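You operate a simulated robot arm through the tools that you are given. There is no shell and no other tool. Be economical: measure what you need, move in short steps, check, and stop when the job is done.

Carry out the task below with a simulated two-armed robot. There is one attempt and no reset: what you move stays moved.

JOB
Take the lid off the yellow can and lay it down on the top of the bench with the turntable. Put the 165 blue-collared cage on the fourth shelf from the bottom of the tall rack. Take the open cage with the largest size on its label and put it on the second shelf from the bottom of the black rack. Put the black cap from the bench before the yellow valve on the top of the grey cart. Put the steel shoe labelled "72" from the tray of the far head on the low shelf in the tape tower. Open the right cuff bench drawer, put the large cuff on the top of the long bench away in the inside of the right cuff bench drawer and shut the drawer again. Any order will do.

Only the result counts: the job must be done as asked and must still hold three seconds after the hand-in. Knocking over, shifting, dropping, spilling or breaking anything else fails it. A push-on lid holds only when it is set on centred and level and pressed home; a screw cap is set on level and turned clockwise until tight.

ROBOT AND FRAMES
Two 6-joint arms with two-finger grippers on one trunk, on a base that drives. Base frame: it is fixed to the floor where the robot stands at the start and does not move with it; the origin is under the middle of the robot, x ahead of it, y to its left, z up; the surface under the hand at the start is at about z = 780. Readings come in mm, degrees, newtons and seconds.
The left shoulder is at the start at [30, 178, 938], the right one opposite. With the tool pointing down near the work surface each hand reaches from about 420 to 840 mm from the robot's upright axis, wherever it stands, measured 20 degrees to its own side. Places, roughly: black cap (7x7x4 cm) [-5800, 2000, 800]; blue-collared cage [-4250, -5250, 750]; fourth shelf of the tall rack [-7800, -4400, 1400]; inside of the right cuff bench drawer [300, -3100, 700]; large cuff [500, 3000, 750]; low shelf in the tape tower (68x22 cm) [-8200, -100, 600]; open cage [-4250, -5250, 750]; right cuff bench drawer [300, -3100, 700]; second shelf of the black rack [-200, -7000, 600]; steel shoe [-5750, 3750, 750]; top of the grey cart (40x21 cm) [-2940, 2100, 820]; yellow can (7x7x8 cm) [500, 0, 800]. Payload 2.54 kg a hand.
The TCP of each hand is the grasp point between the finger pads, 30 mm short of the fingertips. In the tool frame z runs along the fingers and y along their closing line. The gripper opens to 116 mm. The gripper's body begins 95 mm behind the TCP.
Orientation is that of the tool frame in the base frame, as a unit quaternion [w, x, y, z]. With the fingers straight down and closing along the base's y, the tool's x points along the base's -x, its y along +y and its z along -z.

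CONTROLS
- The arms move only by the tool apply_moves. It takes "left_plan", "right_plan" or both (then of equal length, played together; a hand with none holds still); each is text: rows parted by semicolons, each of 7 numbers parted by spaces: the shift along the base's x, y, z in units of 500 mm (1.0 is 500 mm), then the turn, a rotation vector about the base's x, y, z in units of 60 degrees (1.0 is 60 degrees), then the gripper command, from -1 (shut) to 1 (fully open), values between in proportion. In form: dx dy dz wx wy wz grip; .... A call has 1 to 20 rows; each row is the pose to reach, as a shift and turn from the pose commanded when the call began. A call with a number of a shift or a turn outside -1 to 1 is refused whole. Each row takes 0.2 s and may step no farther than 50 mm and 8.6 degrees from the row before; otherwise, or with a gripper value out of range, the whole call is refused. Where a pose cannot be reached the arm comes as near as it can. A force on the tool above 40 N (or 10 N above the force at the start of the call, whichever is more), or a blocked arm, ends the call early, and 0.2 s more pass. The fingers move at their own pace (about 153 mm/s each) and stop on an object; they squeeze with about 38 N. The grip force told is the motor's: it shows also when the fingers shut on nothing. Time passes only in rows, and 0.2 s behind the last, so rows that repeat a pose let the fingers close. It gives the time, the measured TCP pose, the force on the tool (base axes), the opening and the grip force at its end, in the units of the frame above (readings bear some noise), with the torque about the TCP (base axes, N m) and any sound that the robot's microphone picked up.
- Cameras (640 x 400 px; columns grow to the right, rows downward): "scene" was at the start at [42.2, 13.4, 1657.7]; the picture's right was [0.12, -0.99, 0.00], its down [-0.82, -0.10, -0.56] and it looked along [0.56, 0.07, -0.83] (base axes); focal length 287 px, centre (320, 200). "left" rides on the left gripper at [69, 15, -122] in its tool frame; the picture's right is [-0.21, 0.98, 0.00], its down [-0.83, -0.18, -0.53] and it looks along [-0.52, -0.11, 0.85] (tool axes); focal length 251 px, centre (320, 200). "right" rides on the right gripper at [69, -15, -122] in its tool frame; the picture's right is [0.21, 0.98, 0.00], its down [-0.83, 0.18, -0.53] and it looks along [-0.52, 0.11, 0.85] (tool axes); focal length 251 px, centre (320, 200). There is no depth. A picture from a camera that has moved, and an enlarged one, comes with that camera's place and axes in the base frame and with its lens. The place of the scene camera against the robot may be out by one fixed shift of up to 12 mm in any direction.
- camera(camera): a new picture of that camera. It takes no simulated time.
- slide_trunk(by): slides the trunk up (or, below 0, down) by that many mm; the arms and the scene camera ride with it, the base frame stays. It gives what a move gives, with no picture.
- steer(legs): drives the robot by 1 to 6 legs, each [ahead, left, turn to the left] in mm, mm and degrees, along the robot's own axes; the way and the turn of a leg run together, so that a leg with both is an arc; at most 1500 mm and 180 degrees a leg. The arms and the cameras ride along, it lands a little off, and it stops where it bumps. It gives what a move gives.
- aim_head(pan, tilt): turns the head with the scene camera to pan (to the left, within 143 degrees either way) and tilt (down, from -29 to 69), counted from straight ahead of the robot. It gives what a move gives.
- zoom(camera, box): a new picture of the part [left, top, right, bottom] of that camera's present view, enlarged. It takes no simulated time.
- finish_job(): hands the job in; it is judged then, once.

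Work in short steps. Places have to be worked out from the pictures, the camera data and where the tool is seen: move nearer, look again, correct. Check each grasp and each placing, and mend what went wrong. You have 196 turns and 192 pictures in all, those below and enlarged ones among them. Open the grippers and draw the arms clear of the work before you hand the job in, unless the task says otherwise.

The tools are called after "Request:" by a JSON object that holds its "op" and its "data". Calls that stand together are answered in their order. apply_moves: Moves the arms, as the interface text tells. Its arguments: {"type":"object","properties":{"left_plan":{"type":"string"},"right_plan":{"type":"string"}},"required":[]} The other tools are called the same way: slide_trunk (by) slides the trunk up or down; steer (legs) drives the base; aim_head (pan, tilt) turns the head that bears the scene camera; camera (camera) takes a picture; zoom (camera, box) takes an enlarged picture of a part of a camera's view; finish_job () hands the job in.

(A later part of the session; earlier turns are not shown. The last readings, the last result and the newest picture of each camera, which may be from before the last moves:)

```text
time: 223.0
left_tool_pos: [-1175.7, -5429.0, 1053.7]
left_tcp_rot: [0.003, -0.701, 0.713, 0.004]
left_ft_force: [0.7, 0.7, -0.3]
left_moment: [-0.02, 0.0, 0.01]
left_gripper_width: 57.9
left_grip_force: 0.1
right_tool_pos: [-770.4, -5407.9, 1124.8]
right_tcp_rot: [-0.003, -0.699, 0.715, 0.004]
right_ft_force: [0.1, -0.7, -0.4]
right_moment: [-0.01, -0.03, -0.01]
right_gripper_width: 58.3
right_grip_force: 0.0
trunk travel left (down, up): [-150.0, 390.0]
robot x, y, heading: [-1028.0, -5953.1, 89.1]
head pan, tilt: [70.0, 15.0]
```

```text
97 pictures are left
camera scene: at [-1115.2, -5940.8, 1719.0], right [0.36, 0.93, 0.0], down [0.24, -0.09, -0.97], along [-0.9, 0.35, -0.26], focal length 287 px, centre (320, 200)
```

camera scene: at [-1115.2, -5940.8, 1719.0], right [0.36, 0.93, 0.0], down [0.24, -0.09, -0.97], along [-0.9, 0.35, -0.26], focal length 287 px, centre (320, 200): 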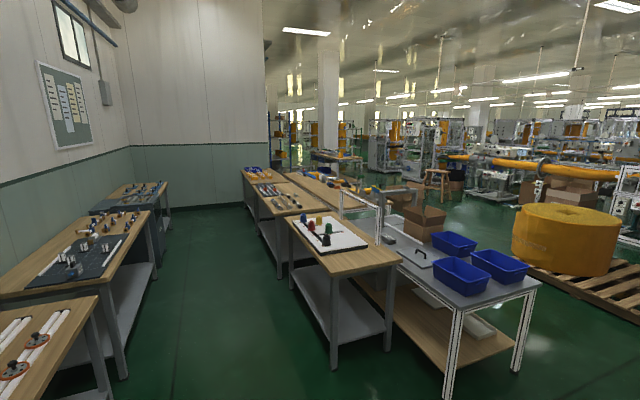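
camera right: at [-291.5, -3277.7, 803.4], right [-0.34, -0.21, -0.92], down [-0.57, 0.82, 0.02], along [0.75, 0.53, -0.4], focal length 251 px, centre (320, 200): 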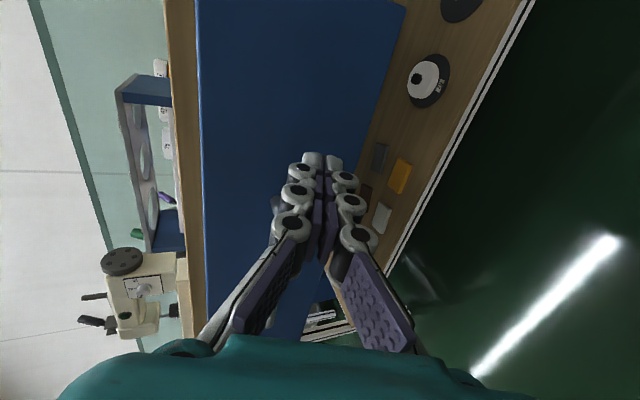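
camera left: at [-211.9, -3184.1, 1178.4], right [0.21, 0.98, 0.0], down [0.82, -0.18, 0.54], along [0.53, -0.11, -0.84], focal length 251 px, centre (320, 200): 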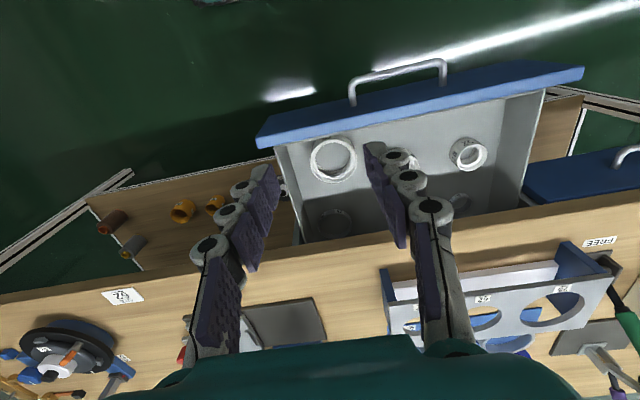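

The corridor is clear. I drive west (leftward) along it to x≈-4250.

Request:
{"op": "steer", "data": {"legs": [[0, 0, 1], [0, 1500, 0], [0, 1500, 0], [0, 230, 0]]}}

Request:
{"op": "aim_head", "data": {"pan": 0, "tilt": 40}}

Request:
{"op": "camera", "data": {"camera": "scene"}}

```text
time: 239.1
left_tool_pos: [-4390.3, -5339.5, 1054.7]
left_tcp_rot: [0.002, -0.691, 0.723, 0.003]
left_ft_force: [-0.6, 0.4, -0.5]
left_moment: [0.0, -0.02, -0.02]
left_gripper_width: 57.9
left_grip_force: 0.0
right_tool_pos: [-3985.2, -5330.4, 1125.6]
right_tcp_rot: [-0.002, -0.689, 0.725, 0.004]
right_ft_force: [-0.5, -0.3, 0.1]
right_moment: [0.01, 0.0, -0.02]
right_gripper_width: 58.1
right_grip_force: 0.1
trunk travel left (down, up): [-150.0, 390.0]
robot x, y, heading: [-4255.7, -5862.8, 87.1]
head pan, tilt: [70.0, 15.0]
```

```text
time: 240.6
left_tool_pos: [-4388.5, -5338.5, 1054.7]
left_tcp_rot: [0.002, -0.69, 0.723, 0.002]
left_ft_force: [-0.1, 0.1, 0.6]
left_moment: [0.0, -0.02, -0.04]
left_gripper_width: 58.1
left_grip_force: 0.1
right_tool_pos: [-3984.4, -5329.7, 1126.8]
right_tcp_rot: [-0.003, -0.688, 0.725, 0.005]
right_ft_force: [-0.3, 0.7, -0.1]
right_moment: [-0.01, -0.03, 0.01]
right_gripper_width: 57.8
right_grip_force: 0.0
trunk travel left (down, up): [-150.0, 390.0]
robot x, y, heading: [-4259.8, -5862.8, 87.1]
head pan, tilt: [0.0, 40.0]
```

```text
96 pictures are left
camera scene: at [-4254.7, -5803.2, 1679.5], right [1.0, -0.05, 0.0], down [-0.03, -0.64, -0.77], along [0.04, 0.77, -0.64], focal length 287 px, centre (320, 200)
```

scene: 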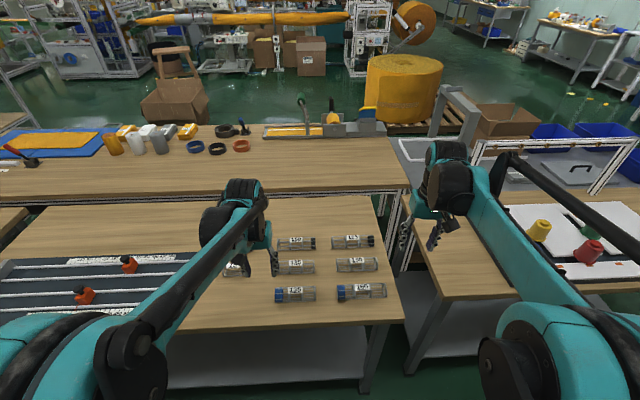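

Request:
{"op": "zoom", "data": {"camera": "scene", "box": [220, 220, 420, 310]}}

Request:
{"op": "camera", "data": {"camera": "left"}}

```text
3.20 times, centred on (320, 265) of scene
camera zoom: at [-4254.7, -5803.2, 1679.5], right [1.0, -0.05, 0.0], down [-0.03, -0.64, -0.77], along [0.04, 0.77, -0.64], focal length 919 px, centre (320, -8)
```

zoom: 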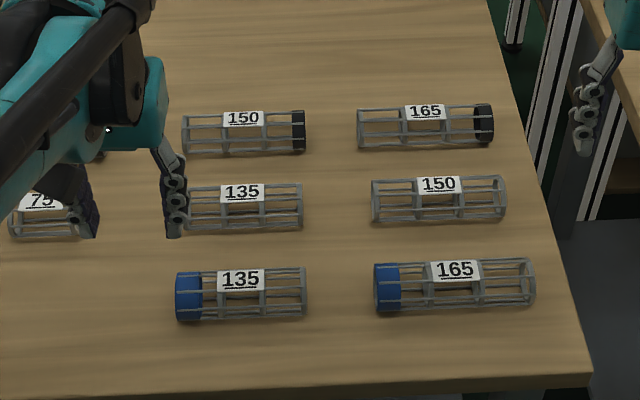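

```text
94 pictures are left
camera left: at [-4407.6, -5406.0, 1177.5], right [-0.97, 0.26, 0.0], down [0.22, 0.81, 0.54], along [0.14, 0.52, -0.84], focal length 251 px, centre (320, 200)
```

left: 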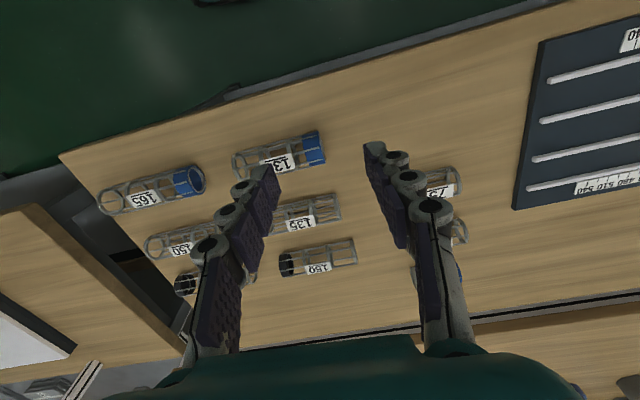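

Labels read: open cages 135, 150 (and a 75 at left), so the 150 open one in the middle row is wanted, and the blue-collared 165 is in the front row. They are at about [-4090,-5180] and [-4091,-5283], z≈855. I square the heading, swing the left arm aside to see hidden cages, and tilt the right hand 45° pointing left with closing along y.

Request:
{"op": "steer", "data": {"legs": [[0, 0, 2.9]]}}

Request:
{"op": "apply_moves", "data": {"right_plan": "0 0 0 0.0488 0.0488 0.1179 0.4; 0 0 0 0.0977 0.0977 0.2358 0.4; 0 0 0 0.1465 0.1465 0.3537 0.4; 0 0 0 0.1953 0.1953 0.4717 0.4; 0 0 0 0.2442 0.2442 0.5896 0.4; 0 0 0 0.293 0.293 0.7075 0.4", "left_plan": "-0.08 -0.02 0.03 0 0 0 0; -0.16 -0.04 0.06 0 0 0 0; -0.24 -0.06 0.09 0 0 0 0; -0.32 -0.08 0.1 0 0 0 0; -0.4 -0.1 0.1 0 0 0 0; -0.48 -0.12 0.1 0 0 0 0"}}

Request:
{"op": "apply_moves", "data": {"right_plan": "0.02 0.01 0 0.0488 0.0488 0.1179 0.4; 0.04 0.02 0 0.0977 0.0977 0.2358 0.4; 0.04 0.04 0 0.1465 0.1465 0.3537 0.4; 0.04 0.06 0 0.1953 0.1953 0.4717 0.4; 0.04 0.08 -0.01 0.2442 0.2442 0.5896 0.4; 0.04 0.1 -0.02 0.293 0.293 0.7075 0.4"}}

Request:
{"op": "camera", "data": {"camera": "scene"}}

Request:
{"op": "camera", "data": {"camera": "right"}}

```text
time: 241.4
left_tool_pos: [-4416.6, -5345.5, 1055.7]
left_tcp_rot: [-0.002, 0.708, -0.706, -0.003]
left_ft_force: [0.3, 0.7, 0.2]
left_moment: [0.0, -0.01, -0.02]
left_gripper_width: 57.8
left_grip_force: 0.1
right_tool_pos: [-4011.3, -5316.9, 1125.4]
right_tcp_rot: [-0.002, -0.706, 0.708, 0.004]
right_ft_force: [-0.3, 0.2, 0.3]
right_moment: [0.0, -0.02, -0.02]
right_gripper_width: 58.0
right_grip_force: 0.0
trunk travel left (down, up): [-150.0, 390.0]
robot x, y, heading: [-4261.4, -5862.8, 89.8]
head pan, tilt: [0.0, 40.0]
```

```text
time: 242.8
left_tool_pos: [-4656.0, -5405.1, 1104.7]
left_tcp_rot: [-0.001, 0.709, -0.706, -0.003]
left_ft_force: [0.0, 0.3, -0.2]
left_moment: [0.0, -0.02, 0.01]
left_gripper_width: 58.0
left_grip_force: 0.1
right_tool_pos: [-4011.2, -5316.4, 1125.0]
right_tcp_rot: [0.004, 0.896, -0.389, -0.214]
right_ft_force: [-1.1, 0.6, -0.2]
right_moment: [-0.01, -0.01, 0.0]
right_gripper_width: 81.0
right_grip_force: 0.1
trunk travel left (down, up): [-150.0, 390.0]
robot x, y, heading: [-4260.0, -5862.8, 90.2]
head pan, tilt: [0.0, 40.0]
```

```text
time: 244.2
left_tool_pos: [-4653.6, -5404.2, 1105.6]
left_tcp_rot: [-0.002, 0.708, -0.706, -0.003]
left_ft_force: [0.0, 0.6, -0.1]
left_moment: [-0.02, 0.04, -0.02]
left_gripper_width: 58.1
left_grip_force: 0.0
right_tool_pos: [-3990.0, -5265.9, 1114.0]
right_tcp_rot: [0.006, 0.923, 0.003, -0.385]
right_ft_force: [0.7, 0.1, 0.8]
right_moment: [-0.02, 0.01, 0.0]
right_gripper_width: 81.2
right_grip_force: 0.0
trunk travel left (down, up): [-150.0, 390.0]
robot x, y, heading: [-4255.6, -5863.1, 89.9]
head pan, tilt: [0.0, 40.0]
```

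```text
93 pictures are left
camera scene: at [-4256.7, -5802.0, 1679.4], right [1.0, 0.0, 0.0], down [0.0, -0.64, -0.77], along [0.0, 0.77, -0.64], focal length 287 px, centre (320, 200)
```

scene: 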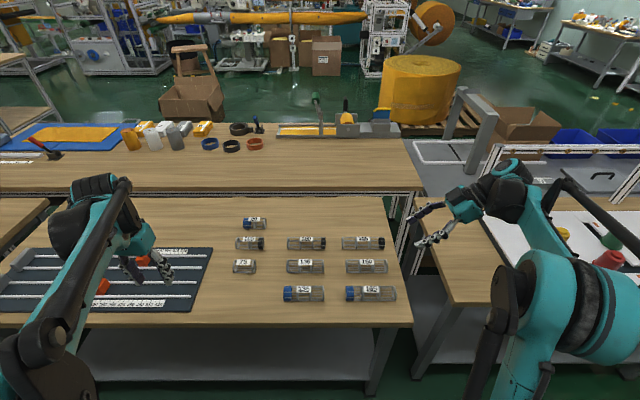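

```text
92 pictures are left
camera right: at [-3854.8, -5250.5, 1151.7], right [0.16, -0.98, -0.14], down [-0.2, -0.17, 0.96], along [-0.97, -0.12, -0.22], focal length 251 px, centre (320, 200)
```

right: 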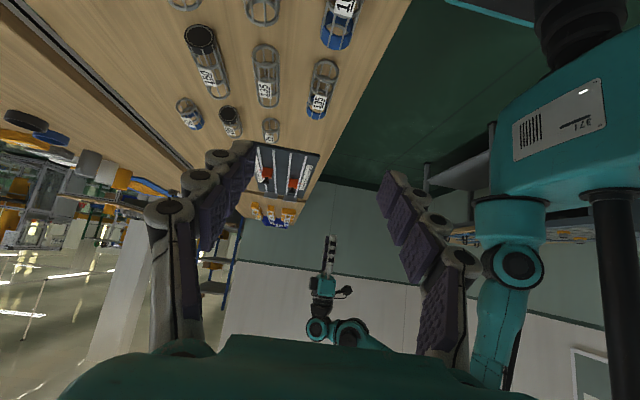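

All nine cages show; open ones are 75, 135, 150, so 150 it is. I move the tilted right hand over it at z≈950.

Request:
{"op": "apply_moves", "data": {"right_plan": "-0.04 0.034 -0.065 0 0 0 0.4; -0.08 0.068 -0.13 0 0 0 0.4; -0.12 0.102 -0.195 0 0 0 0.4; -0.16 0.137 -0.26 0 0 0 0.4; -0.2 0.172 -0.328 0 0 0 0.4"}}

Request:
{"op": "camera", "data": {"camera": "right"}}

Request:
{"op": "zoom", "data": {"camera": "scene", "box": [270, 200, 470, 325]}}

```text
time: 245.4
left_tool_pos: [-4654.6, -5403.3, 1104.5]
left_tcp_rot: [-0.001, 0.708, -0.706, -0.002]
left_ft_force: [-0.8, 0.5, 0.8]
left_moment: [-0.06, 0.02, 0.02]
left_gripper_width: 58.1
left_grip_force: 0.0
right_tool_pos: [-4091.9, -5178.7, 951.1]
right_tcp_rot: [0.006, 0.924, 0.0, -0.384]
right_ft_force: [-0.4, 0.5, 0.3]
right_moment: [-0.02, 0.01, -0.01]
right_gripper_width: 80.9
right_grip_force: 0.0
trunk travel left (down, up): [-150.0, 390.0]
robot x, y, heading: [-4259.6, -5859.6, 90.2]
head pan, tilt: [0.0, 40.0]
```

```text
91 pictures are left
camera right: at [-3956.6, -5163.9, 988.1], right [0.16, -0.98, -0.14], down [-0.2, -0.17, 0.96], along [-0.97, -0.12, -0.23], focal length 251 px, centre (320, 200)
```

right: 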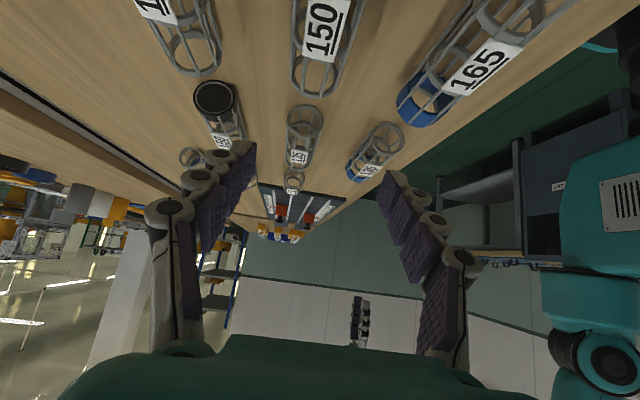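

```text
3.20 times, centred on (370, 262) of scene
camera zoom: at [-4257.6, -5801.4, 1679.3], right [1.0, 0.0, 0.0], down [0.0, -0.64, -0.77], along [0.0, 0.77, -0.64], focal length 919 px, centre (160, 0)
```

zoom: 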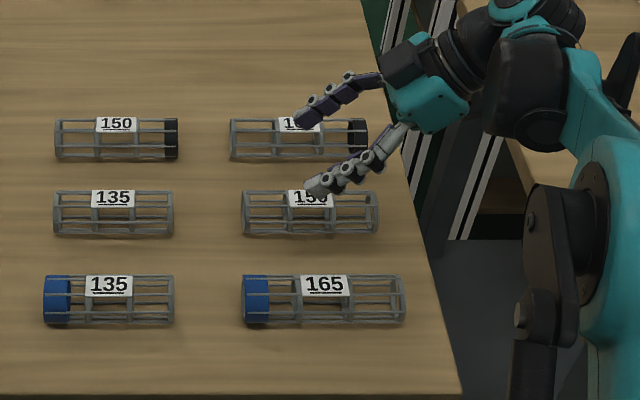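

The views suggest the cage's y is nearer -5167. I lower to z≈905 with that correction and re-measure by parallax.

Request:
{"op": "apply_moves", "data": {"right_plan": "0 0.012 -0.045 0 0 0 0.4; 0 0.024 -0.09 0 0 0 0.4"}}

Request:
{"op": "camera", "data": {"camera": "right"}}

Request:
{"op": "zoom", "data": {"camera": "scene", "box": [320, 220, 440, 295]}}

```text
time: 246.0
left_tool_pos: [-4654.0, -5404.9, 1104.2]
left_tcp_rot: [-0.002, 0.708, -0.706, -0.003]
left_ft_force: [0.1, -0.1, -0.2]
left_moment: [0.01, 0.02, 0.03]
left_gripper_width: 58.0
left_grip_force: 0.0
right_tool_pos: [-4091.6, -5169.4, 906.1]
right_tcp_rot: [0.005, 0.923, 0.001, -0.385]
right_ft_force: [-0.1, -0.2, -1.1]
right_moment: [0.02, -0.02, 0.0]
right_gripper_width: 81.1
right_grip_force: 0.0
trunk travel left (down, up): [-150.0, 390.0]
robot x, y, heading: [-4259.0, -5865.7, 89.9]
head pan, tilt: [0.0, 40.0]
```

```text
89 pictures are left
camera right: at [-3956.3, -5153.5, 943.9], right [0.16, -0.98, -0.14], down [-0.2, -0.17, 0.96], along [-0.97, -0.12, -0.23], focal length 251 px, centre (320, 200)
```

right: 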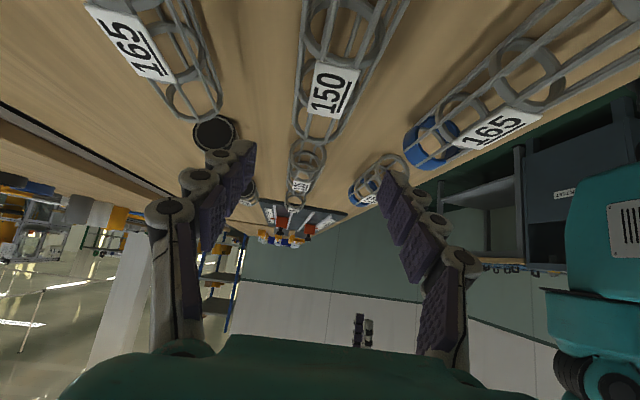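

```text
5.33 times, centred on (380, 258) of scene
camera zoom: at [-4257.2, -5803.1, 1679.4], right [1.0, 0.0, 0.0], down [0.0, -0.64, -0.77], along [0.0, 0.77, -0.64], focal length 1531 px, centre (0, -107)
```

zoom: 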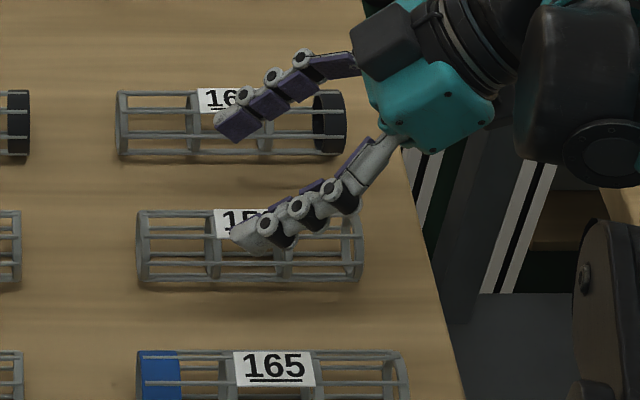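

Hand-camera parallax puts the label at about [-4100,-5168,835], so the table is near z=790. I lower to TCP z≈830 and look.

Request:
{"op": "apply_moves", "data": {"right_plan": "-0.008 0 -0.05 0 0 0 0.4; -0.012 0.002 -0.1 0 0 0 0.4; -0.014 0.002 -0.13 0 0 0 0.4; -0.014 0.002 -0.15 0 0 0 0.4"}}

Request:
{"op": "camera", "data": {"camera": "right"}}

Request:
{"op": "zoom", "data": {"camera": "scene", "box": [320, 220, 440, 295]}}

```text
time: 247.0
left_tool_pos: [-4654.4, -5405.7, 1105.0]
left_tcp_rot: [-0.002, 0.708, -0.706, -0.003]
left_ft_force: [0.1, -0.9, 0.1]
left_moment: [0.0, -0.02, -0.01]
left_gripper_width: 58.1
left_grip_force: 0.1
right_tool_pos: [-4098.4, -5168.0, 832.5]
right_tcp_rot: [0.006, 0.923, 0.0, -0.385]
right_ft_force: [0.1, -0.5, -0.3]
right_moment: [0.01, 0.0, 0.08]
right_gripper_width: 80.8
right_grip_force: 0.1
trunk travel left (down, up): [-150.0, 390.0]
robot x, y, heading: [-4261.9, -5863.1, 90.1]
head pan, tilt: [0.0, 40.0]
```

```text
87 pictures are left
camera right: at [-3963.6, -5152.4, 868.3], right [0.16, -0.98, -0.14], down [-0.2, -0.17, 0.96], along [-0.97, -0.12, -0.23], focal length 251 px, centre (320, 200)
```

right: 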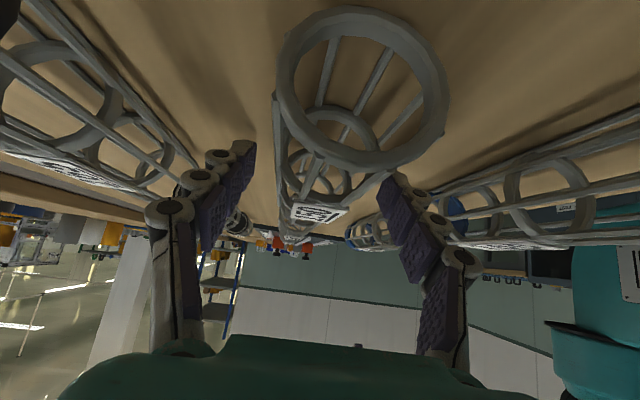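

```text
5.33 times, centred on (380, 258) of scene
camera zoom: at [-4257.2, -5803.0, 1679.4], right [1.0, 0.0, 0.0], down [0.0, -0.64, -0.77], along [0.0, 0.77, -0.64], focal length 1531 px, centre (0, -107)
```

zoom: 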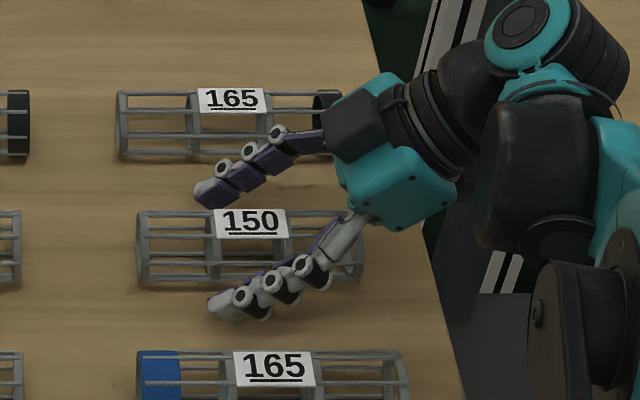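

The fingers straddle the 150 cage properly. I close on it.

Request:
{"op": "apply_moves", "data": {"right_plan": "0 0 -0.004 0 0 0 0; 0 0 -0.004 0 0 0 -0.5; 0 0 -0.004 0 0 0 -1; 0 0 -0.004 0 0 0 -1; 0 0 -0.004 0 0 0 -1"}}

Request:
{"op": "apply_moves", "data": {"right_plan": "0 0 0.03 0 0 0 -1; 0 0 0.08 0 0 0 -1; 0 0 0.16 0 0 0 -1; 0 0 0.24 0 0 0 -1"}}

Request:
{"op": "zoom", "data": {"camera": "scene", "box": [280, 180, 480, 305]}}

```text
time: 248.2
left_tool_pos: [-4654.3, -5406.0, 1104.8]
left_tcp_rot: [-0.002, 0.708, -0.706, -0.003]
left_ft_force: [0.1, 0.2, 0.5]
left_moment: [0.02, -0.02, -0.04]
left_gripper_width: 58.2
left_grip_force: 0.0
right_tool_pos: [-4098.2, -5167.3, 828.8]
right_tcp_rot: [0.006, 0.923, 0.0, -0.384]
right_ft_force: [-0.4, -1.0, -0.4]
right_moment: [-0.01, 0.04, 0.04]
right_gripper_width: 45.1
right_grip_force: 37.6
trunk travel left (down, up): [-150.0, 390.0]
robot x, y, heading: [-4254.5, -5864.2, 90.0]
head pan, tilt: [0.0, 40.0]
```

```text
time: 249.2
left_tool_pos: [-4654.1, -5405.6, 1105.0]
left_tcp_rot: [-0.002, 0.709, -0.706, -0.004]
left_ft_force: [0.1, -0.3, -0.6]
left_moment: [0.02, -0.04, 0.0]
left_gripper_width: 57.9
left_grip_force: 0.1
right_tool_pos: [-4100.0, -5168.6, 949.8]
right_tcp_rot: [0.005, 0.923, 0.001, -0.384]
right_ft_force: [-0.4, -0.1, -0.9]
right_moment: [0.0, -0.03, -0.02]
right_gripper_width: 45.0
right_grip_force: 38.1
trunk travel left (down, up): [-150.0, 390.0]
robot x, y, heading: [-4253.6, -5862.3, 90.0]
head pan, tilt: [0.0, 40.0]
```

```text
3.20 times, centred on (380, 242) of scene
camera zoom: at [-4257.7, -5803.7, 1679.5], right [1.0, 0.0, 0.0], down [0.0, -0.64, -0.77], along [0.0, 0.77, -0.64], focal length 919 px, centre (128, 64)
```

zoom: 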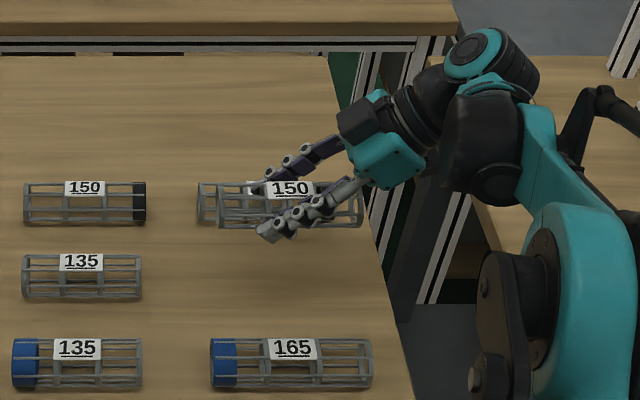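

The 150 cage is held (45 mm). I bring it up and back, rotate the left hand into the mirrored 45° pose, and shift the base for the blue 165.

Request:
{"op": "apply_moves", "data": {"right_plan": "0 0 0.08 0 0 0 -1; 0 -0.02 0.17 0 0 0 -1; 0 -0.06 0.25 0 0 0 -1; 0.02 -0.13 0.31 0 0 0 -1; 0.04 -0.21 0.35 0 0 0 -1; 0.08 -0.29 0.36 0 0 0 -1", "left_plan": "0 0 0 0.0488 -0.0488 -0.1179 0.4; 0 0 0 0.0977 -0.0977 -0.2358 0.4; 0 0 0 0.1465 -0.1465 -0.3537 0.4; 0 0 0 0.1953 -0.1953 -0.4717 0.4; 0 0 0 0.2442 -0.2442 -0.5896 0.4; 0 0 0 0.293 -0.293 -0.7075 0.4"}}

Request:
{"op": "apply_moves", "data": {"left_plan": "0 0 0 0.0488 -0.0488 -0.1179 0.4; 0 0 0 0.0977 -0.0977 -0.2358 0.4; 0 0 0 0.1465 -0.1465 -0.3537 0.4; 0 0 0 0.1953 -0.1953 -0.4717 0.4; 0 0 0 0.2442 -0.2442 -0.5896 0.4; 0 0 0 0.293 -0.293 -0.7075 0.4"}}

Request:
{"op": "steer", "data": {"legs": [[-110, -200, 0]]}}

Request:
{"op": "camera", "data": {"camera": "left"}}

Request:
{"op": "camera", "data": {"camera": "scene"}}

```text
time: 250.6
left_tool_pos: [-4654.7, -5406.2, 1105.2]
left_tcp_rot: [0.214, -0.39, 0.896, 0.002]
left_ft_force: [-0.1, -1.3, -0.4]
left_moment: [0.02, 0.02, 0.02]
left_gripper_width: 81.2
left_grip_force: 0.0
right_tool_pos: [-4057.9, -5317.1, 1129.6]
right_tcp_rot: [0.005, 0.923, 0.001, -0.385]
right_ft_force: [0.1, -1.1, -1.7]
right_moment: [0.07, -0.02, -0.01]
right_gripper_width: 45.0
right_grip_force: 38.1
trunk travel left (down, up): [-150.0, 390.0]
robot x, y, heading: [-4259.4, -5862.5, 90.0]
head pan, tilt: [0.0, 40.0]
```

```text
time: 252.0
left_tool_pos: [-4636.1, -5389.1, 1104.6]
left_tcp_rot: [0.374, -0.007, 0.927, 0.013]
left_ft_force: [0.4, -0.2, 0.0]
left_moment: [0.0, 0.0, -0.01]
left_gripper_width: 81.4
left_grip_force: 0.1
left hand out of reach, approached as far as the arm can: row 6
right_tool_pos: [-4057.4, -5314.4, 1128.0]
right_tcp_rot: [0.005, 0.923, 0.001, -0.384]
right_ft_force: [0.0, 0.5, -1.0]
right_moment: [0.0, 0.02, -0.03]
right_gripper_width: 44.8
right_grip_force: 38.1
trunk travel left (down, up): [-150.0, 390.0]
robot x, y, heading: [-4262.5, -5866.8, 89.9]
head pan, tilt: [0.0, 40.0]
```

```text
time: 253.7
left_tool_pos: [-4438.0, -5498.9, 1105.5]
left_tcp_rot: [0.373, -0.007, 0.928, 0.012]
left_ft_force: [0.3, -0.1, -0.2]
left_moment: [0.0, 0.04, 0.03]
left_gripper_width: 81.2
left_grip_force: 0.0
right_tool_pos: [-3857.0, -5425.7, 1129.1]
right_tcp_rot: [0.004, 0.923, -0.001, -0.385]
right_ft_force: [0.2, -0.4, -0.2]
right_moment: [0.01, 0.07, -0.03]
right_gripper_width: 45.0
right_grip_force: 37.7
trunk travel left (down, up): [-150.0, 390.0]
robot x, y, heading: [-4057.6, -5973.7, 89.9]
head pan, tilt: [0.0, 40.0]
```

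```text
84 pictures are left
camera left: at [-4571.6, -5486.5, 1147.1], right [0.13, 0.98, 0.17], down [0.23, -0.19, 0.95], along [0.96, -0.09, -0.25], focal length 251 px, centre (320, 200)
```

left: 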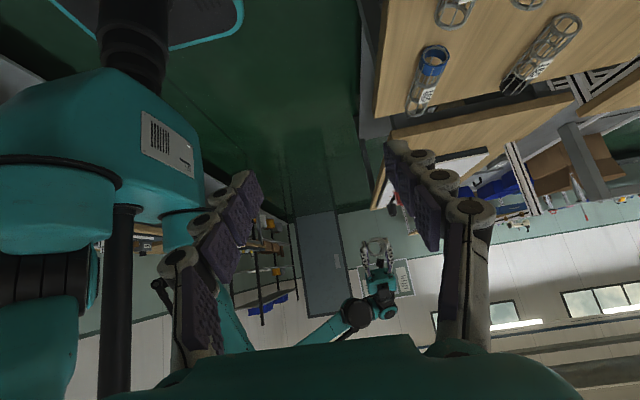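

```text
83 pictures are left
camera scene: at [-4057.6, -5913.5, 1679.5], right [1.0, 0.0, 0.0], down [0.0, -0.64, -0.77], along [0.0, 0.77, -0.64], focal length 287 px, centre (320, 200)
```

scene: 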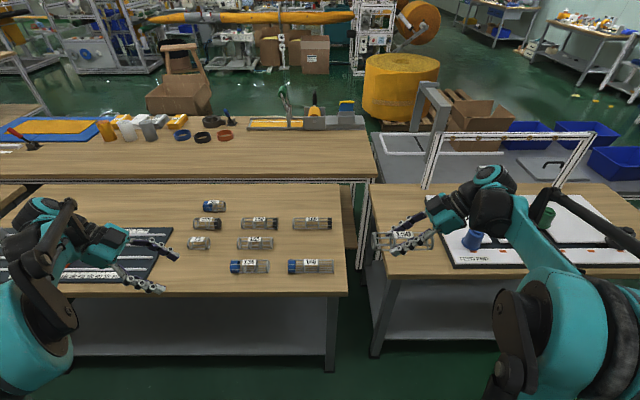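

The blue 165 cage is judged at [-4093,-5280]. I bring the left hand above it at z≈920.

Request:
{"op": "apply_moves", "data": {"left_plan": "0.06 0.044 0 0 0 0 0.4; 0.13 0.088 0 0 0 0 0.4; 0.2 0.132 0 0 0 0 0.4; 0.27 0.176 -0.02 0 0 0 0.4; 0.34 0.22 -0.05 0 0 0 0.4; 0.41 0.264 -0.09 0 0 0 0.4; 0.48 0.308 -0.13 0 0 0 0.4; 0.55 0.352 -0.17 0 0 0 0.4; 0.62 0.396 -0.22 0 0 0 0.4; 0.67 0.425 -0.29 0 0 0 0.4; 0.688 0.438 -0.36 0 0 0 0.4"}}

Request:
{"op": "camera", "data": {"camera": "left"}}

```text
time: 256.1
left_tool_pos: [-4095.2, -5278.4, 922.7]
left_tcp_rot: [0.374, -0.008, 0.927, 0.013]
left_ft_force: [0.6, -0.2, -1.0]
left_moment: [-0.02, 0.01, -0.02]
left_gripper_width: 81.1
left_grip_force: 0.1
right_tool_pos: [-3859.1, -5424.4, 1128.3]
right_tcp_rot: [0.005, 0.923, -0.001, -0.384]
right_ft_force: [0.3, 0.1, -0.3]
right_moment: [0.02, 0.0, 0.01]
right_gripper_width: 44.9
right_grip_force: 37.3
trunk travel left (down, up): [-150.0, 390.0]
robot x, y, heading: [-4062.3, -5974.4, 90.0]
head pan, tilt: [0.0, 40.0]
```

```text
82 pictures are left
camera left: at [-4229.9, -5265.6, 964.5], right [0.13, 0.98, 0.17], down [0.23, -0.19, 0.95], along [0.96, -0.09, -0.25], focal length 251 px, centre (320, 200)
```

left: 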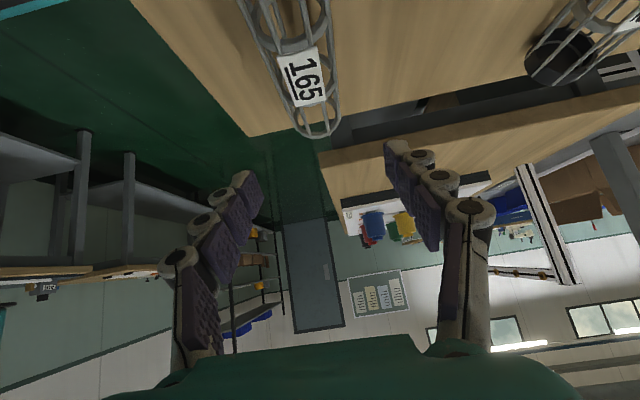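

The label lies at about [-4082,-5277,837], as judged. I lower with +10 mm in x to TCP z≈830.

Request:
{"op": "apply_moves", "data": {"left_plan": "0.02 0.002 -0.06 0 0 0 0.4; 0.022 0.002 -0.12 0 0 0 0.4; 0.022 0.002 -0.16 0 0 0 0.4; 0.022 0.002 -0.184 0 0 0 0.4"}}

Request:
{"op": "camera", "data": {"camera": "left"}}

Request:
{"op": "zoom", "data": {"camera": "scene", "box": [220, 210, 380, 310]}}

```text
time: 257.1
left_tool_pos: [-4083.0, -5279.7, 832.3]
left_tcp_rot: [0.374, -0.008, 0.927, 0.013]
left_ft_force: [-0.5, 0.2, 0.9]
left_moment: [0.01, -0.01, 0.01]
left_gripper_width: 81.2
left_grip_force: 0.1
right_tool_pos: [-3859.4, -5424.9, 1129.6]
right_tcp_rot: [0.005, 0.923, 0.0, -0.384]
right_ft_force: [-0.5, 0.1, -0.5]
right_moment: [0.04, -0.02, 0.03]
right_gripper_width: 44.9
right_grip_force: 37.9
trunk travel left (down, up): [-150.0, 390.0]
robot x, y, heading: [-4060.5, -5973.4, 89.8]
head pan, tilt: [0.0, 40.0]
```

```text
81 pictures are left
camera left: at [-4217.5, -5266.6, 873.2], right [0.13, 0.98, 0.17], down [0.23, -0.19, 0.95], along [0.96, -0.09, -0.25], focal length 251 px, centre (320, 200)
```

left: 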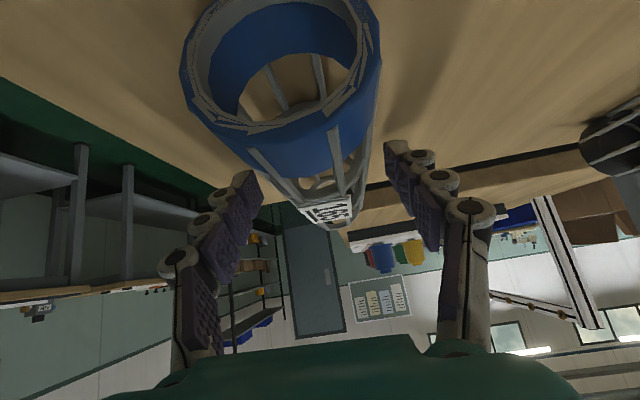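

```text
4.00 times, centred on (300, 260) of scene
camera zoom: at [-4059.0, -5912.5, 1679.4], right [1.0, 0.0, 0.0], down [0.0, -0.64, -0.77], along [0.0, 0.77, -0.64], focal length 1148 px, centre (400, -40)
```

zoom: 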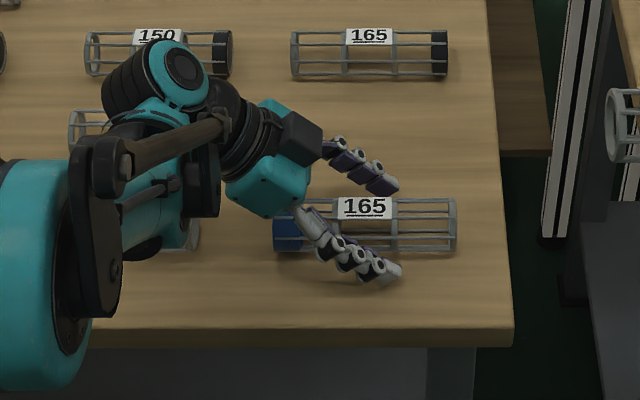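

Straddled well around the label. I close and lift.

Request:
{"op": "apply_moves", "data": {"left_plan": "0 0 -0.004 0 0 0 0; 0 0 -0.004 0 0 0 -0.5; 0 0 -0.004 0 0 0 -1; 0 0 -0.004 0 0 0 -1; 0 0 -0.004 0 0 0 -1; 0 0 0.03 0 0 0 -1; 0 0 0.09 0 0 0 -1; 0 0 0.18 0 0 0 -1; 0 -0.03 0.27 0 0 0 -1; 0 -0.08 0.35 0 0 0 -1; -0.02 -0.14 0.42 0 0 0 -1; -0.06 -0.21 0.46 0 0 0 -1; -0.1 -0.29 0.48 0 0 0 -1"}}

Request:
{"op": "camera", "data": {"camera": "scene"}}

```text
time: 259.9
left_tool_pos: [-4134.5, -5426.1, 1074.2]
left_tcp_rot: [0.372, -0.008, 0.928, 0.015]
left_ft_force: [-0.8, -0.7, -0.5]
left_moment: [0.0, -0.01, 0.03]
left_gripper_width: 45.4
left_grip_force: 38.5
right_tool_pos: [-3857.9, -5427.5, 1130.4]
right_tcp_rot: [0.004, 0.924, 0.0, -0.383]
right_ft_force: [0.2, -0.8, -0.2]
right_moment: [0.07, -0.03, -0.05]
right_gripper_width: 44.9
right_grip_force: 38.2
trunk travel left (down, up): [-150.0, 390.0]
robot x, y, heading: [-4058.2, -5973.3, 89.6]
head pan, tilt: [0.0, 40.0]
```

```text
79 pictures are left
camera scene: at [-4059.2, -5914.7, 1679.5], right [1.0, 0.0, 0.0], down [0.0, -0.64, -0.77], along [0.0, 0.77, -0.64], focal length 287 px, centre (320, 200)
```

scene: 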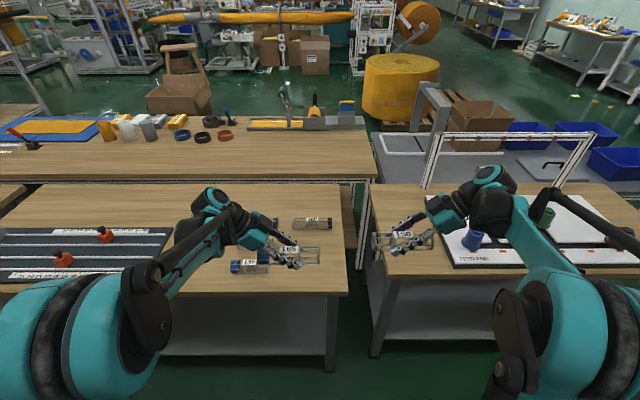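

Both cages are held. I drive east along the corridor and turn around to face the black rack in the south.

Request:
{"op": "steer", "data": {"legs": [[0, -1500, 0], [0, -1500, 0], [0, 0, 180]]}}

Request:
{"op": "aim_head", "data": {"pan": 35, "tilt": 25}}

Request:
{"op": "camera", "data": {"camera": "scene"}}

```text
time: 281.5
left_tool_pos: [-1020.3, -6511.5, 1072.0]
left_tcp_rot: [0.007, 0.928, -0.008, -0.373]
left_ft_force: [0.4, 0.5, -1.2]
left_moment: [0.0, 0.03, 0.03]
left_gripper_width: 45.0
left_grip_force: 37.9
right_tool_pos: [-1294.3, -6499.6, 1128.9]
right_tcp_rot: [0.384, 0.015, 0.923, -0.001]
right_ft_force: [0.1, -0.1, -1.1]
right_moment: [0.01, 0.0, -0.02]
right_gripper_width: 44.6
right_grip_force: 37.8
trunk travel left (down, up): [-150.0, 390.0]
robot x, y, heading: [-1078.8, -5962.3, -91.9]
head pan, tilt: [0.0, 40.0]
```

```text
time: 282.5
left_tool_pos: [-1021.0, -6510.2, 1073.1]
left_tcp_rot: [0.007, 0.928, -0.007, -0.373]
left_ft_force: [-0.5, 0.3, -0.7]
left_moment: [-0.05, 0.04, 0.01]
left_gripper_width: 45.2
left_grip_force: 37.8
right_tool_pos: [-1294.5, -6499.7, 1128.9]
right_tcp_rot: [0.384, 0.014, 0.923, -0.001]
right_ft_force: [0.4, 0.8, 0.6]
right_moment: [0.01, 0.01, 0.01]
right_gripper_width: 44.6
right_grip_force: 38.9
trunk travel left (down, up): [-150.0, 390.0]
robot x, y, heading: [-1075.1, -5957.4, -92.2]
head pan, tilt: [35.0, 25.0]
```

```text
78 pictures are left
camera scene: at [-1024.2, -6001.9, 1702.7], right [-0.84, -0.55, 0.0], down [-0.23, 0.35, -0.91], along [0.49, -0.76, -0.42], focal length 287 px, centre (320, 200)
```

scene: 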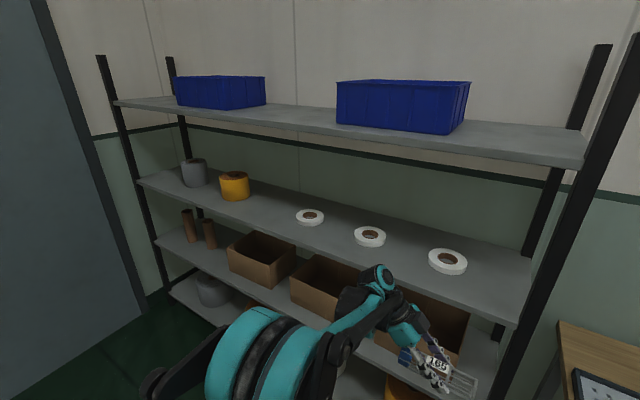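

The rack spans x≈-1250 to +900 with front at y≈-6920; the second shelf holds tubes and boxes. I zoom to find a free spot.

Request:
{"op": "zoom", "data": {"camera": "scene", "box": [130, 190, 450, 390]}}

```text
2.00 times, centred on (290, 290) of scene
camera zoom: at [-1024.2, -6001.9, 1702.7], right [-0.84, -0.55, 0.0], down [-0.23, 0.35, -0.91], along [0.49, -0.76, -0.42], focal length 574 px, centre (380, 20)
```

zoom: 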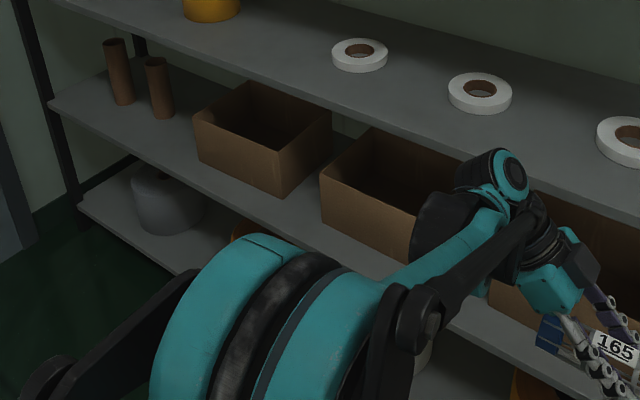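

A free spot lies on the second shelf at about x=320, between the first box and the tubes. I drive east to x≈430 and look again.

Request:
{"op": "steer", "data": {"legs": [[0, 0, 2.2], [0, 1500, 0]]}}

Request:
{"op": "aim_head", "data": {"pan": 0, "tilt": 35}}

Request:
{"op": "camera", "data": {"camera": "scene"}}

```text
time: 290.4
left_tool_pos: [525.1, -6483.3, 1072.1]
left_tcp_rot: [0.018, 0.927, 0.02, -0.374]
left_ft_force: [1.2, 0.3, -1.3]
left_moment: [-0.01, 0.05, -0.03]
left_gripper_width: 45.0
left_grip_force: 38.2
right_tool_pos: [249.7, -6488.5, 1128.6]
right_tcp_rot: [0.383, -0.012, 0.923, 0.011]
right_ft_force: [0.9, -0.3, -0.7]
right_moment: [-0.02, 0.01, 0.01]
right_gripper_width: 44.7
right_grip_force: 37.8
trunk travel left (down, up): [-150.0, 390.0]
robot x, y, heading: [435.2, -5936.7, -88.4]
head pan, tilt: [35.0, 25.0]
```

```text
time: 291.4
left_tool_pos: [524.3, -6482.7, 1072.2]
left_tcp_rot: [0.017, 0.928, 0.018, -0.372]
left_ft_force: [-0.1, -0.8, -1.3]
left_moment: [-0.02, 0.0, -0.02]
left_gripper_width: 44.9
left_grip_force: 38.3
right_tool_pos: [251.5, -6488.6, 1128.7]
right_tcp_rot: [0.385, -0.011, 0.923, 0.01]
right_ft_force: [0.1, 0.9, -0.3]
right_moment: [0.0, 0.02, 0.03]
right_gripper_width: 44.9
right_grip_force: 38.3
trunk travel left (down, up): [-150.0, 390.0]
robot x, y, heading: [436.2, -5932.6, -88.6]
head pan, tilt: [0.0, 35.0]
```

```text
76 pictures are left
camera scene: at [440.1, -5989.3, 1687.0], right [-1.0, -0.03, 0.0], down [-0.01, 0.57, -0.82], along [0.02, -0.82, -0.57], focal length 287 px, centre (320, 200)
```

scene: 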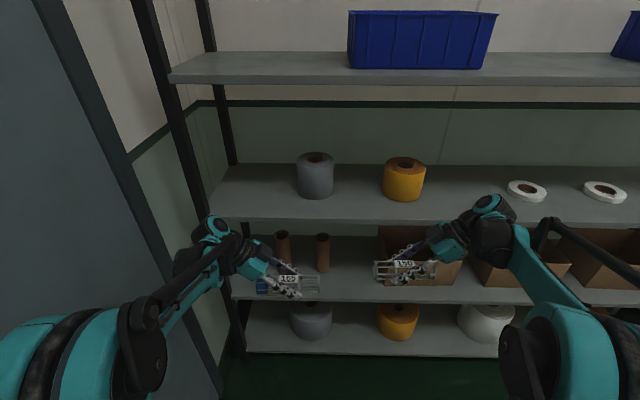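

The free gap is centred at x≈320 on the second shelf. I straighten, turn the right hand to point forward (cage depth-wise), and extend it low before the rack.

Request:
{"op": "steer", "data": {"legs": [[0, 0, -1.5]]}}

Request:
{"op": "apply_moves", "data": {"right_plan": "0 0 0 0 0 -0.14 -1; 0 0 0 0 0 -0.28 -1; 0 0 0 0 0 -0.42 -1; 0 0 0 0 0 -0.56 -1; 0 0 0 0 0 -0.7 -1; 0 0 0 0 0 -0.75 -1"}}

Request:
{"op": "apply_moves", "data": {"right_plan": "0.02 -0.04 -0.06 0 0 -0.14 -1; 0.04 -0.08 -0.14 0 0 -0.28 -1; 0.06 -0.12 -0.22 0 0 -0.42 -1; 0.08 -0.16 -0.3 0 0 -0.56 -1; 0.1 -0.2 -0.38 0 0 -0.7 -1; 0.12 -0.24 -0.46 0 0 -0.75 -1; 0.13 -0.28 -0.54 0 0 -0.75 -1; 0.14 -0.32 -0.62 0 0 -0.75 -1; 0.14 -0.36 -0.7 0 0 -0.75 -1; 0.14 -0.38 -0.78 0 0 -0.75 -1; 0.14 -0.38 -0.86 0 0 -0.75 -1; 0.14 -0.38 -0.94 0 0 -0.75 -1"}}

Request:
{"op": "camera", "data": {"camera": "right"}}

Request:
{"op": "camera", "data": {"camera": "scene"}}

```text
time: 292.2
left_tool_pos: [510.3, -6484.5, 1071.8]
left_tcp_rot: [0.013, 0.927, 0.006, -0.374]
left_ft_force: [0.2, 0.0, -1.1]
left_moment: [0.04, 0.01, -0.01]
left_gripper_width: 45.2
left_grip_force: 38.3
right_tool_pos: [234.8, -6482.5, 1128.6]
right_tcp_rot: [0.385, 0.0, 0.923, 0.005]
right_ft_force: [0.3, -0.8, -0.6]
right_moment: [0.01, -0.04, -0.01]
right_gripper_width: 44.9
right_grip_force: 38.4
trunk travel left (down, up): [-150.0, 390.0]
robot x, y, heading: [438.5, -5935.4, -90.4]
head pan, tilt: [0.0, 35.0]
```

```text
time: 293.6
left_tool_pos: [509.8, -6485.2, 1073.5]
left_tcp_rot: [0.012, 0.928, 0.006, -0.373]
left_ft_force: [0.1, 0.2, -0.9]
left_moment: [-0.01, 0.03, -0.01]
left_gripper_width: 45.0
left_grip_force: 38.0
right_tool_pos: [235.0, -6483.0, 1129.5]
right_tcp_rot: [0.357, 0.355, 0.852, -0.142]
right_ft_force: [-0.6, 0.2, -0.6]
right_moment: [0.03, -0.01, 0.0]
right_gripper_width: 45.0
right_grip_force: 38.1
trunk travel left (down, up): [-150.0, 390.0]
robot x, y, heading: [437.1, -5933.8, -89.9]
head pan, tilt: [0.0, 35.0]
```

```text
time: 296.2
left_tool_pos: [510.7, -6485.9, 1072.2]
left_tcp_rot: [0.012, 0.928, 0.007, -0.373]
left_ft_force: [0.0, -0.4, -1.7]
left_moment: [0.0, 0.0, -0.01]
left_gripper_width: 45.2
left_grip_force: 38.4
right_tool_pos: [305.7, -6672.7, 657.9]
right_tcp_rot: [0.275, 0.653, 0.652, -0.268]
right_ft_force: [0.3, 0.0, -1.2]
right_moment: [-0.01, -0.03, 0.01]
right_gripper_width: 44.9
right_grip_force: 38.2
trunk travel left (down, up): [-150.0, 390.0]
robot x, y, heading: [437.5, -5933.3, -90.1]
head pan, tilt: [0.0, 35.0]
```

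```text
75 pictures are left
camera right: at [289.8, -6538.1, 695.4], right [0.98, 0.15, -0.14], down [0.17, -0.2, 0.96], along [0.12, -0.97, -0.23], focal length 251 px, centre (320, 200)
```

right: 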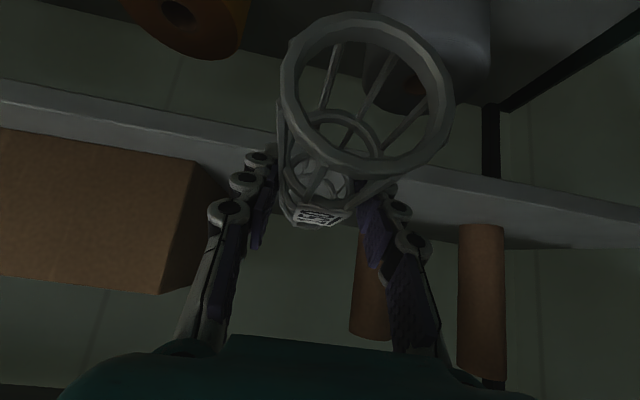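

```text
74 pictures are left
camera scene: at [438.4, -5990.3, 1686.9], right [-1.0, 0.0, 0.0], down [0.0, 0.57, -0.82], along [0.0, -0.82, -0.57], focal length 287 px, centre (320, 200)
```

scene: 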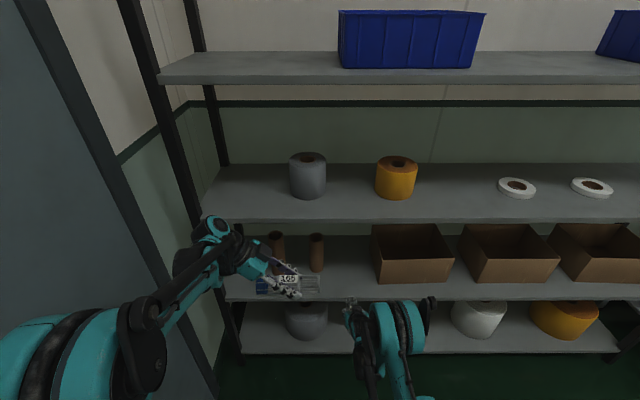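

The shelf top is at z≈580, front edge y≈-6835; the cage is 40 mm above it and the lane is clear. I drive 255 mm ahead.

Request:
{"op": "steer", "data": {"legs": [[255, 0, 0]]}}

Request:
{"op": "camera", "data": {"camera": "right"}}

Request:
{"op": "camera", "data": {"camera": "scene"}}

```text
time: 298.0
left_tool_pos: [514.6, -6737.6, 1071.4]
left_tcp_rot: [0.014, 0.928, 0.01, -0.372]
left_ft_force: [0.0, 0.4, -0.7]
left_moment: [0.01, 0.01, -0.02]
left_gripper_width: 44.8
left_grip_force: 37.3
right_tool_pos: [310.4, -6925.6, 659.2]
right_tcp_rot: [0.275, 0.652, 0.654, -0.267]
right_ft_force: [0.0, 0.8, -1.0]
right_moment: [-0.02, -0.02, -0.02]
right_gripper_width: 44.6
right_grip_force: 37.8
trunk travel left (down, up): [-150.0, 390.0]
robot x, y, heading: [436.9, -6191.3, -89.8]
head pan, tilt: [0.0, 35.0]
```

```text
73 pictures are left
camera right: at [293.8, -6791.2, 695.8], right [0.98, 0.16, -0.14], down [0.17, -0.2, 0.96], along [0.12, -0.97, -0.23], focal length 251 px, centre (320, 200)
```

right: 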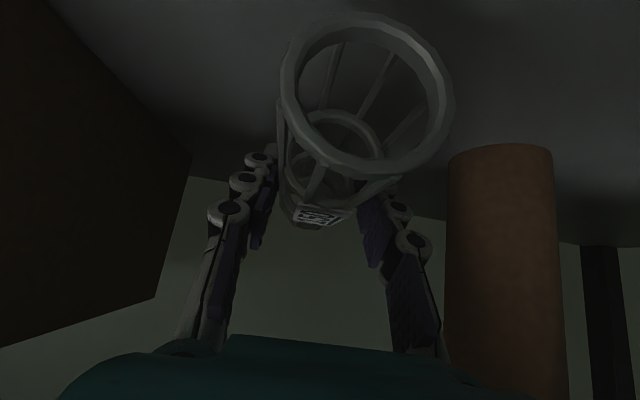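

```text
72 pictures are left
camera scene: at [439.1, -6242.9, 1686.9], right [-1.0, 0.0, 0.0], down [0.0, 0.57, -0.82], along [0.0, -0.82, -0.57], focal length 287 px, centre (320, 200)
```

scene: 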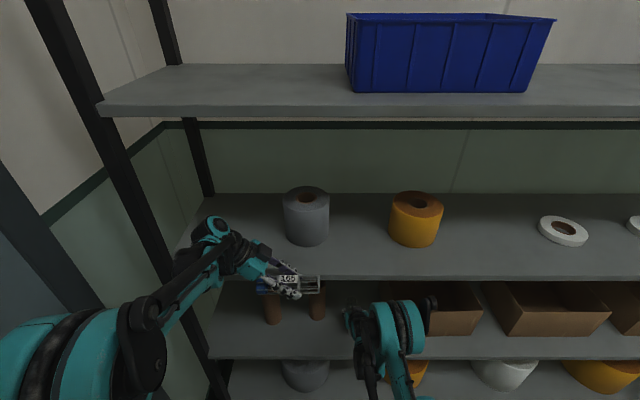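

Plenty of clearance on both sides. I lower the cage in small steps to the shelf.

Request:
{"op": "apply_moves", "data": {"right_plan": "0 0 -0.015 0 0 0 -1; 0 0 -0.03 0 0 0 -1; 0 0 -0.04 0 0 0 -1; 0 0 -0.05 0 0 0 -1; 0 0 -0.056 0 0 0 -1; 0 0 -0.062 0 0 0 -1"}}

```text
time: 299.4
left_tool_pos: [514.2, -6736.8, 1072.1]
left_tcp_rot: [0.013, 0.928, 0.009, -0.373]
left_ft_force: [-0.8, -0.7, -1.2]
left_moment: [-0.02, 0.02, 0.03]
left_gripper_width: 44.9
left_grip_force: 38.1
right_tool_pos: [310.7, -6919.8, 651.2]
right_tcp_rot: [0.276, 0.651, 0.655, -0.266]
right_ft_force: [-0.2, -0.4, -2.0]
right_moment: [0.01, -0.01, -0.01]
right_gripper_width: 45.0
right_grip_force: 37.7
right hand out of reach, approached as far as the arm can: row 2, 3, 4, 5, 6
trunk travel left (down, up): [-150.0, 390.0]
robot x, y, heading: [439.5, -6188.4, -89.8]
head pan, tilt: [0.0, 35.0]
```

The arm is at its downward reach; I lower by the trunk instead, 22 mm first.

Request:
{"op": "slide_trunk", "data": {"by": -22}}

Request:
{"op": "camera", "data": {"camera": "right"}}

```text
time: 300.1
left_tool_pos: [513.8, -6736.7, 1051.6]
left_tcp_rot: [0.013, 0.928, 0.008, -0.373]
left_ft_force: [-0.3, -0.7, -1.1]
left_moment: [0.01, 0.02, -0.03]
left_gripper_width: 44.9
left_grip_force: 37.9
right_tool_pos: [310.5, -6920.8, 630.4]
right_tcp_rot: [0.276, 0.652, 0.654, -0.267]
right_ft_force: [0.7, 0.0, 7.6]
right_moment: [-0.53, 0.01, -0.01]
right_gripper_width: 45.0
right_grip_force: 38.0
trunk travel left (down, up): [-128.0, 412.0]
robot x, y, heading: [438.3, -6188.2, -90.0]
head pan, tilt: [0.0, 35.0]
```

```text
71 pictures are left
camera right: at [294.2, -6785.6, 666.7], right [0.98, 0.16, -0.14], down [0.17, -0.2, 0.96], along [0.12, -0.97, -0.22], focal length 251 px, centre (320, 200)
```

right: 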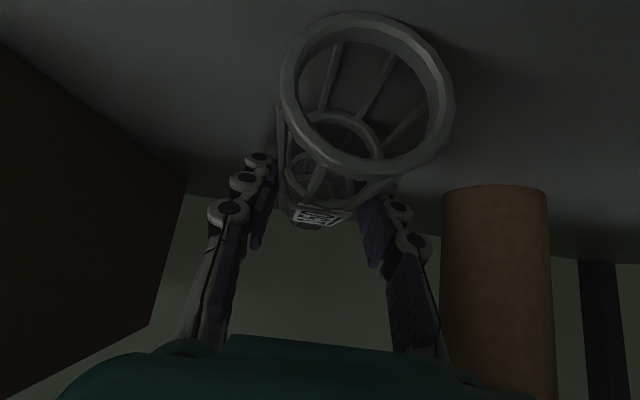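

First touch (7.6 N, one end). I lower 3 mm more to seat it, then open.

Request:
{"op": "slide_trunk", "data": {"by": -3}}

Request:
{"op": "apply_moves", "data": {"right_plan": "0 0 0 0 0 0 -0.5; 0 0 0 0 0 0 -0.1; 0 0 0 0 0 0 0.1; 0 0 0 0 0 0 0.1"}}

Request:
{"op": "camera", "data": {"camera": "right"}}

```text
time: 300.6
left_tool_pos: [513.6, -6735.5, 1049.1]
left_tcp_rot: [0.015, 0.927, 0.01, -0.374]
left_ft_force: [0.5, -0.2, -1.2]
left_moment: [0.02, 0.02, 0.0]
left_gripper_width: 45.0
left_grip_force: 37.8
right_tool_pos: [310.6, -6920.3, 629.2]
right_tcp_rot: [0.277, 0.651, 0.654, -0.269]
right_ft_force: [-0.8, -4.0, 25.6]
right_moment: [-0.77, 0.12, -0.02]
right_gripper_width: 45.2
right_grip_force: 38.1
trunk travel left (down, up): [-125.0, 415.0]
robot x, y, heading: [435.5, -6185.5, -89.8]
head pan, tilt: [0.0, 35.0]
```

```text
time: 301.6
left_tool_pos: [514.7, -6735.2, 1048.0]
left_tcp_rot: [0.014, 0.928, 0.009, -0.373]
left_ft_force: [-0.1, -0.1, -0.7]
left_moment: [-0.01, -0.02, 0.01]
left_gripper_width: 45.0
left_grip_force: 37.7
right_tool_pos: [310.9, -6919.6, 625.8]
right_tcp_rot: [0.275, 0.652, 0.654, -0.268]
right_ft_force: [0.1, -2.9, 4.9]
right_moment: [-0.1, -0.09, -0.05]
right_gripper_width: 63.3
right_grip_force: 0.0
trunk travel left (down, up): [-125.0, 415.0]
robot x, y, heading: [439.4, -6185.9, -89.9]
head pan, tilt: [0.0, 35.0]
```

```text
70 pictures are left
camera right: at [294.1, -6785.0, 663.4], right [0.98, 0.16, -0.14], down [0.17, -0.2, 0.96], along [0.12, -0.97, -0.23], focal length 251 px, centre (320, 200)
```

right: 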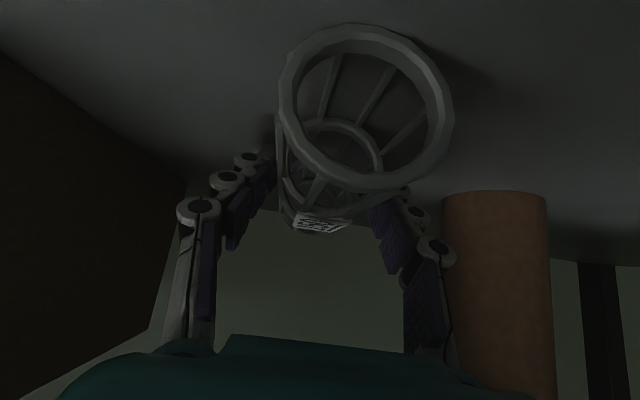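

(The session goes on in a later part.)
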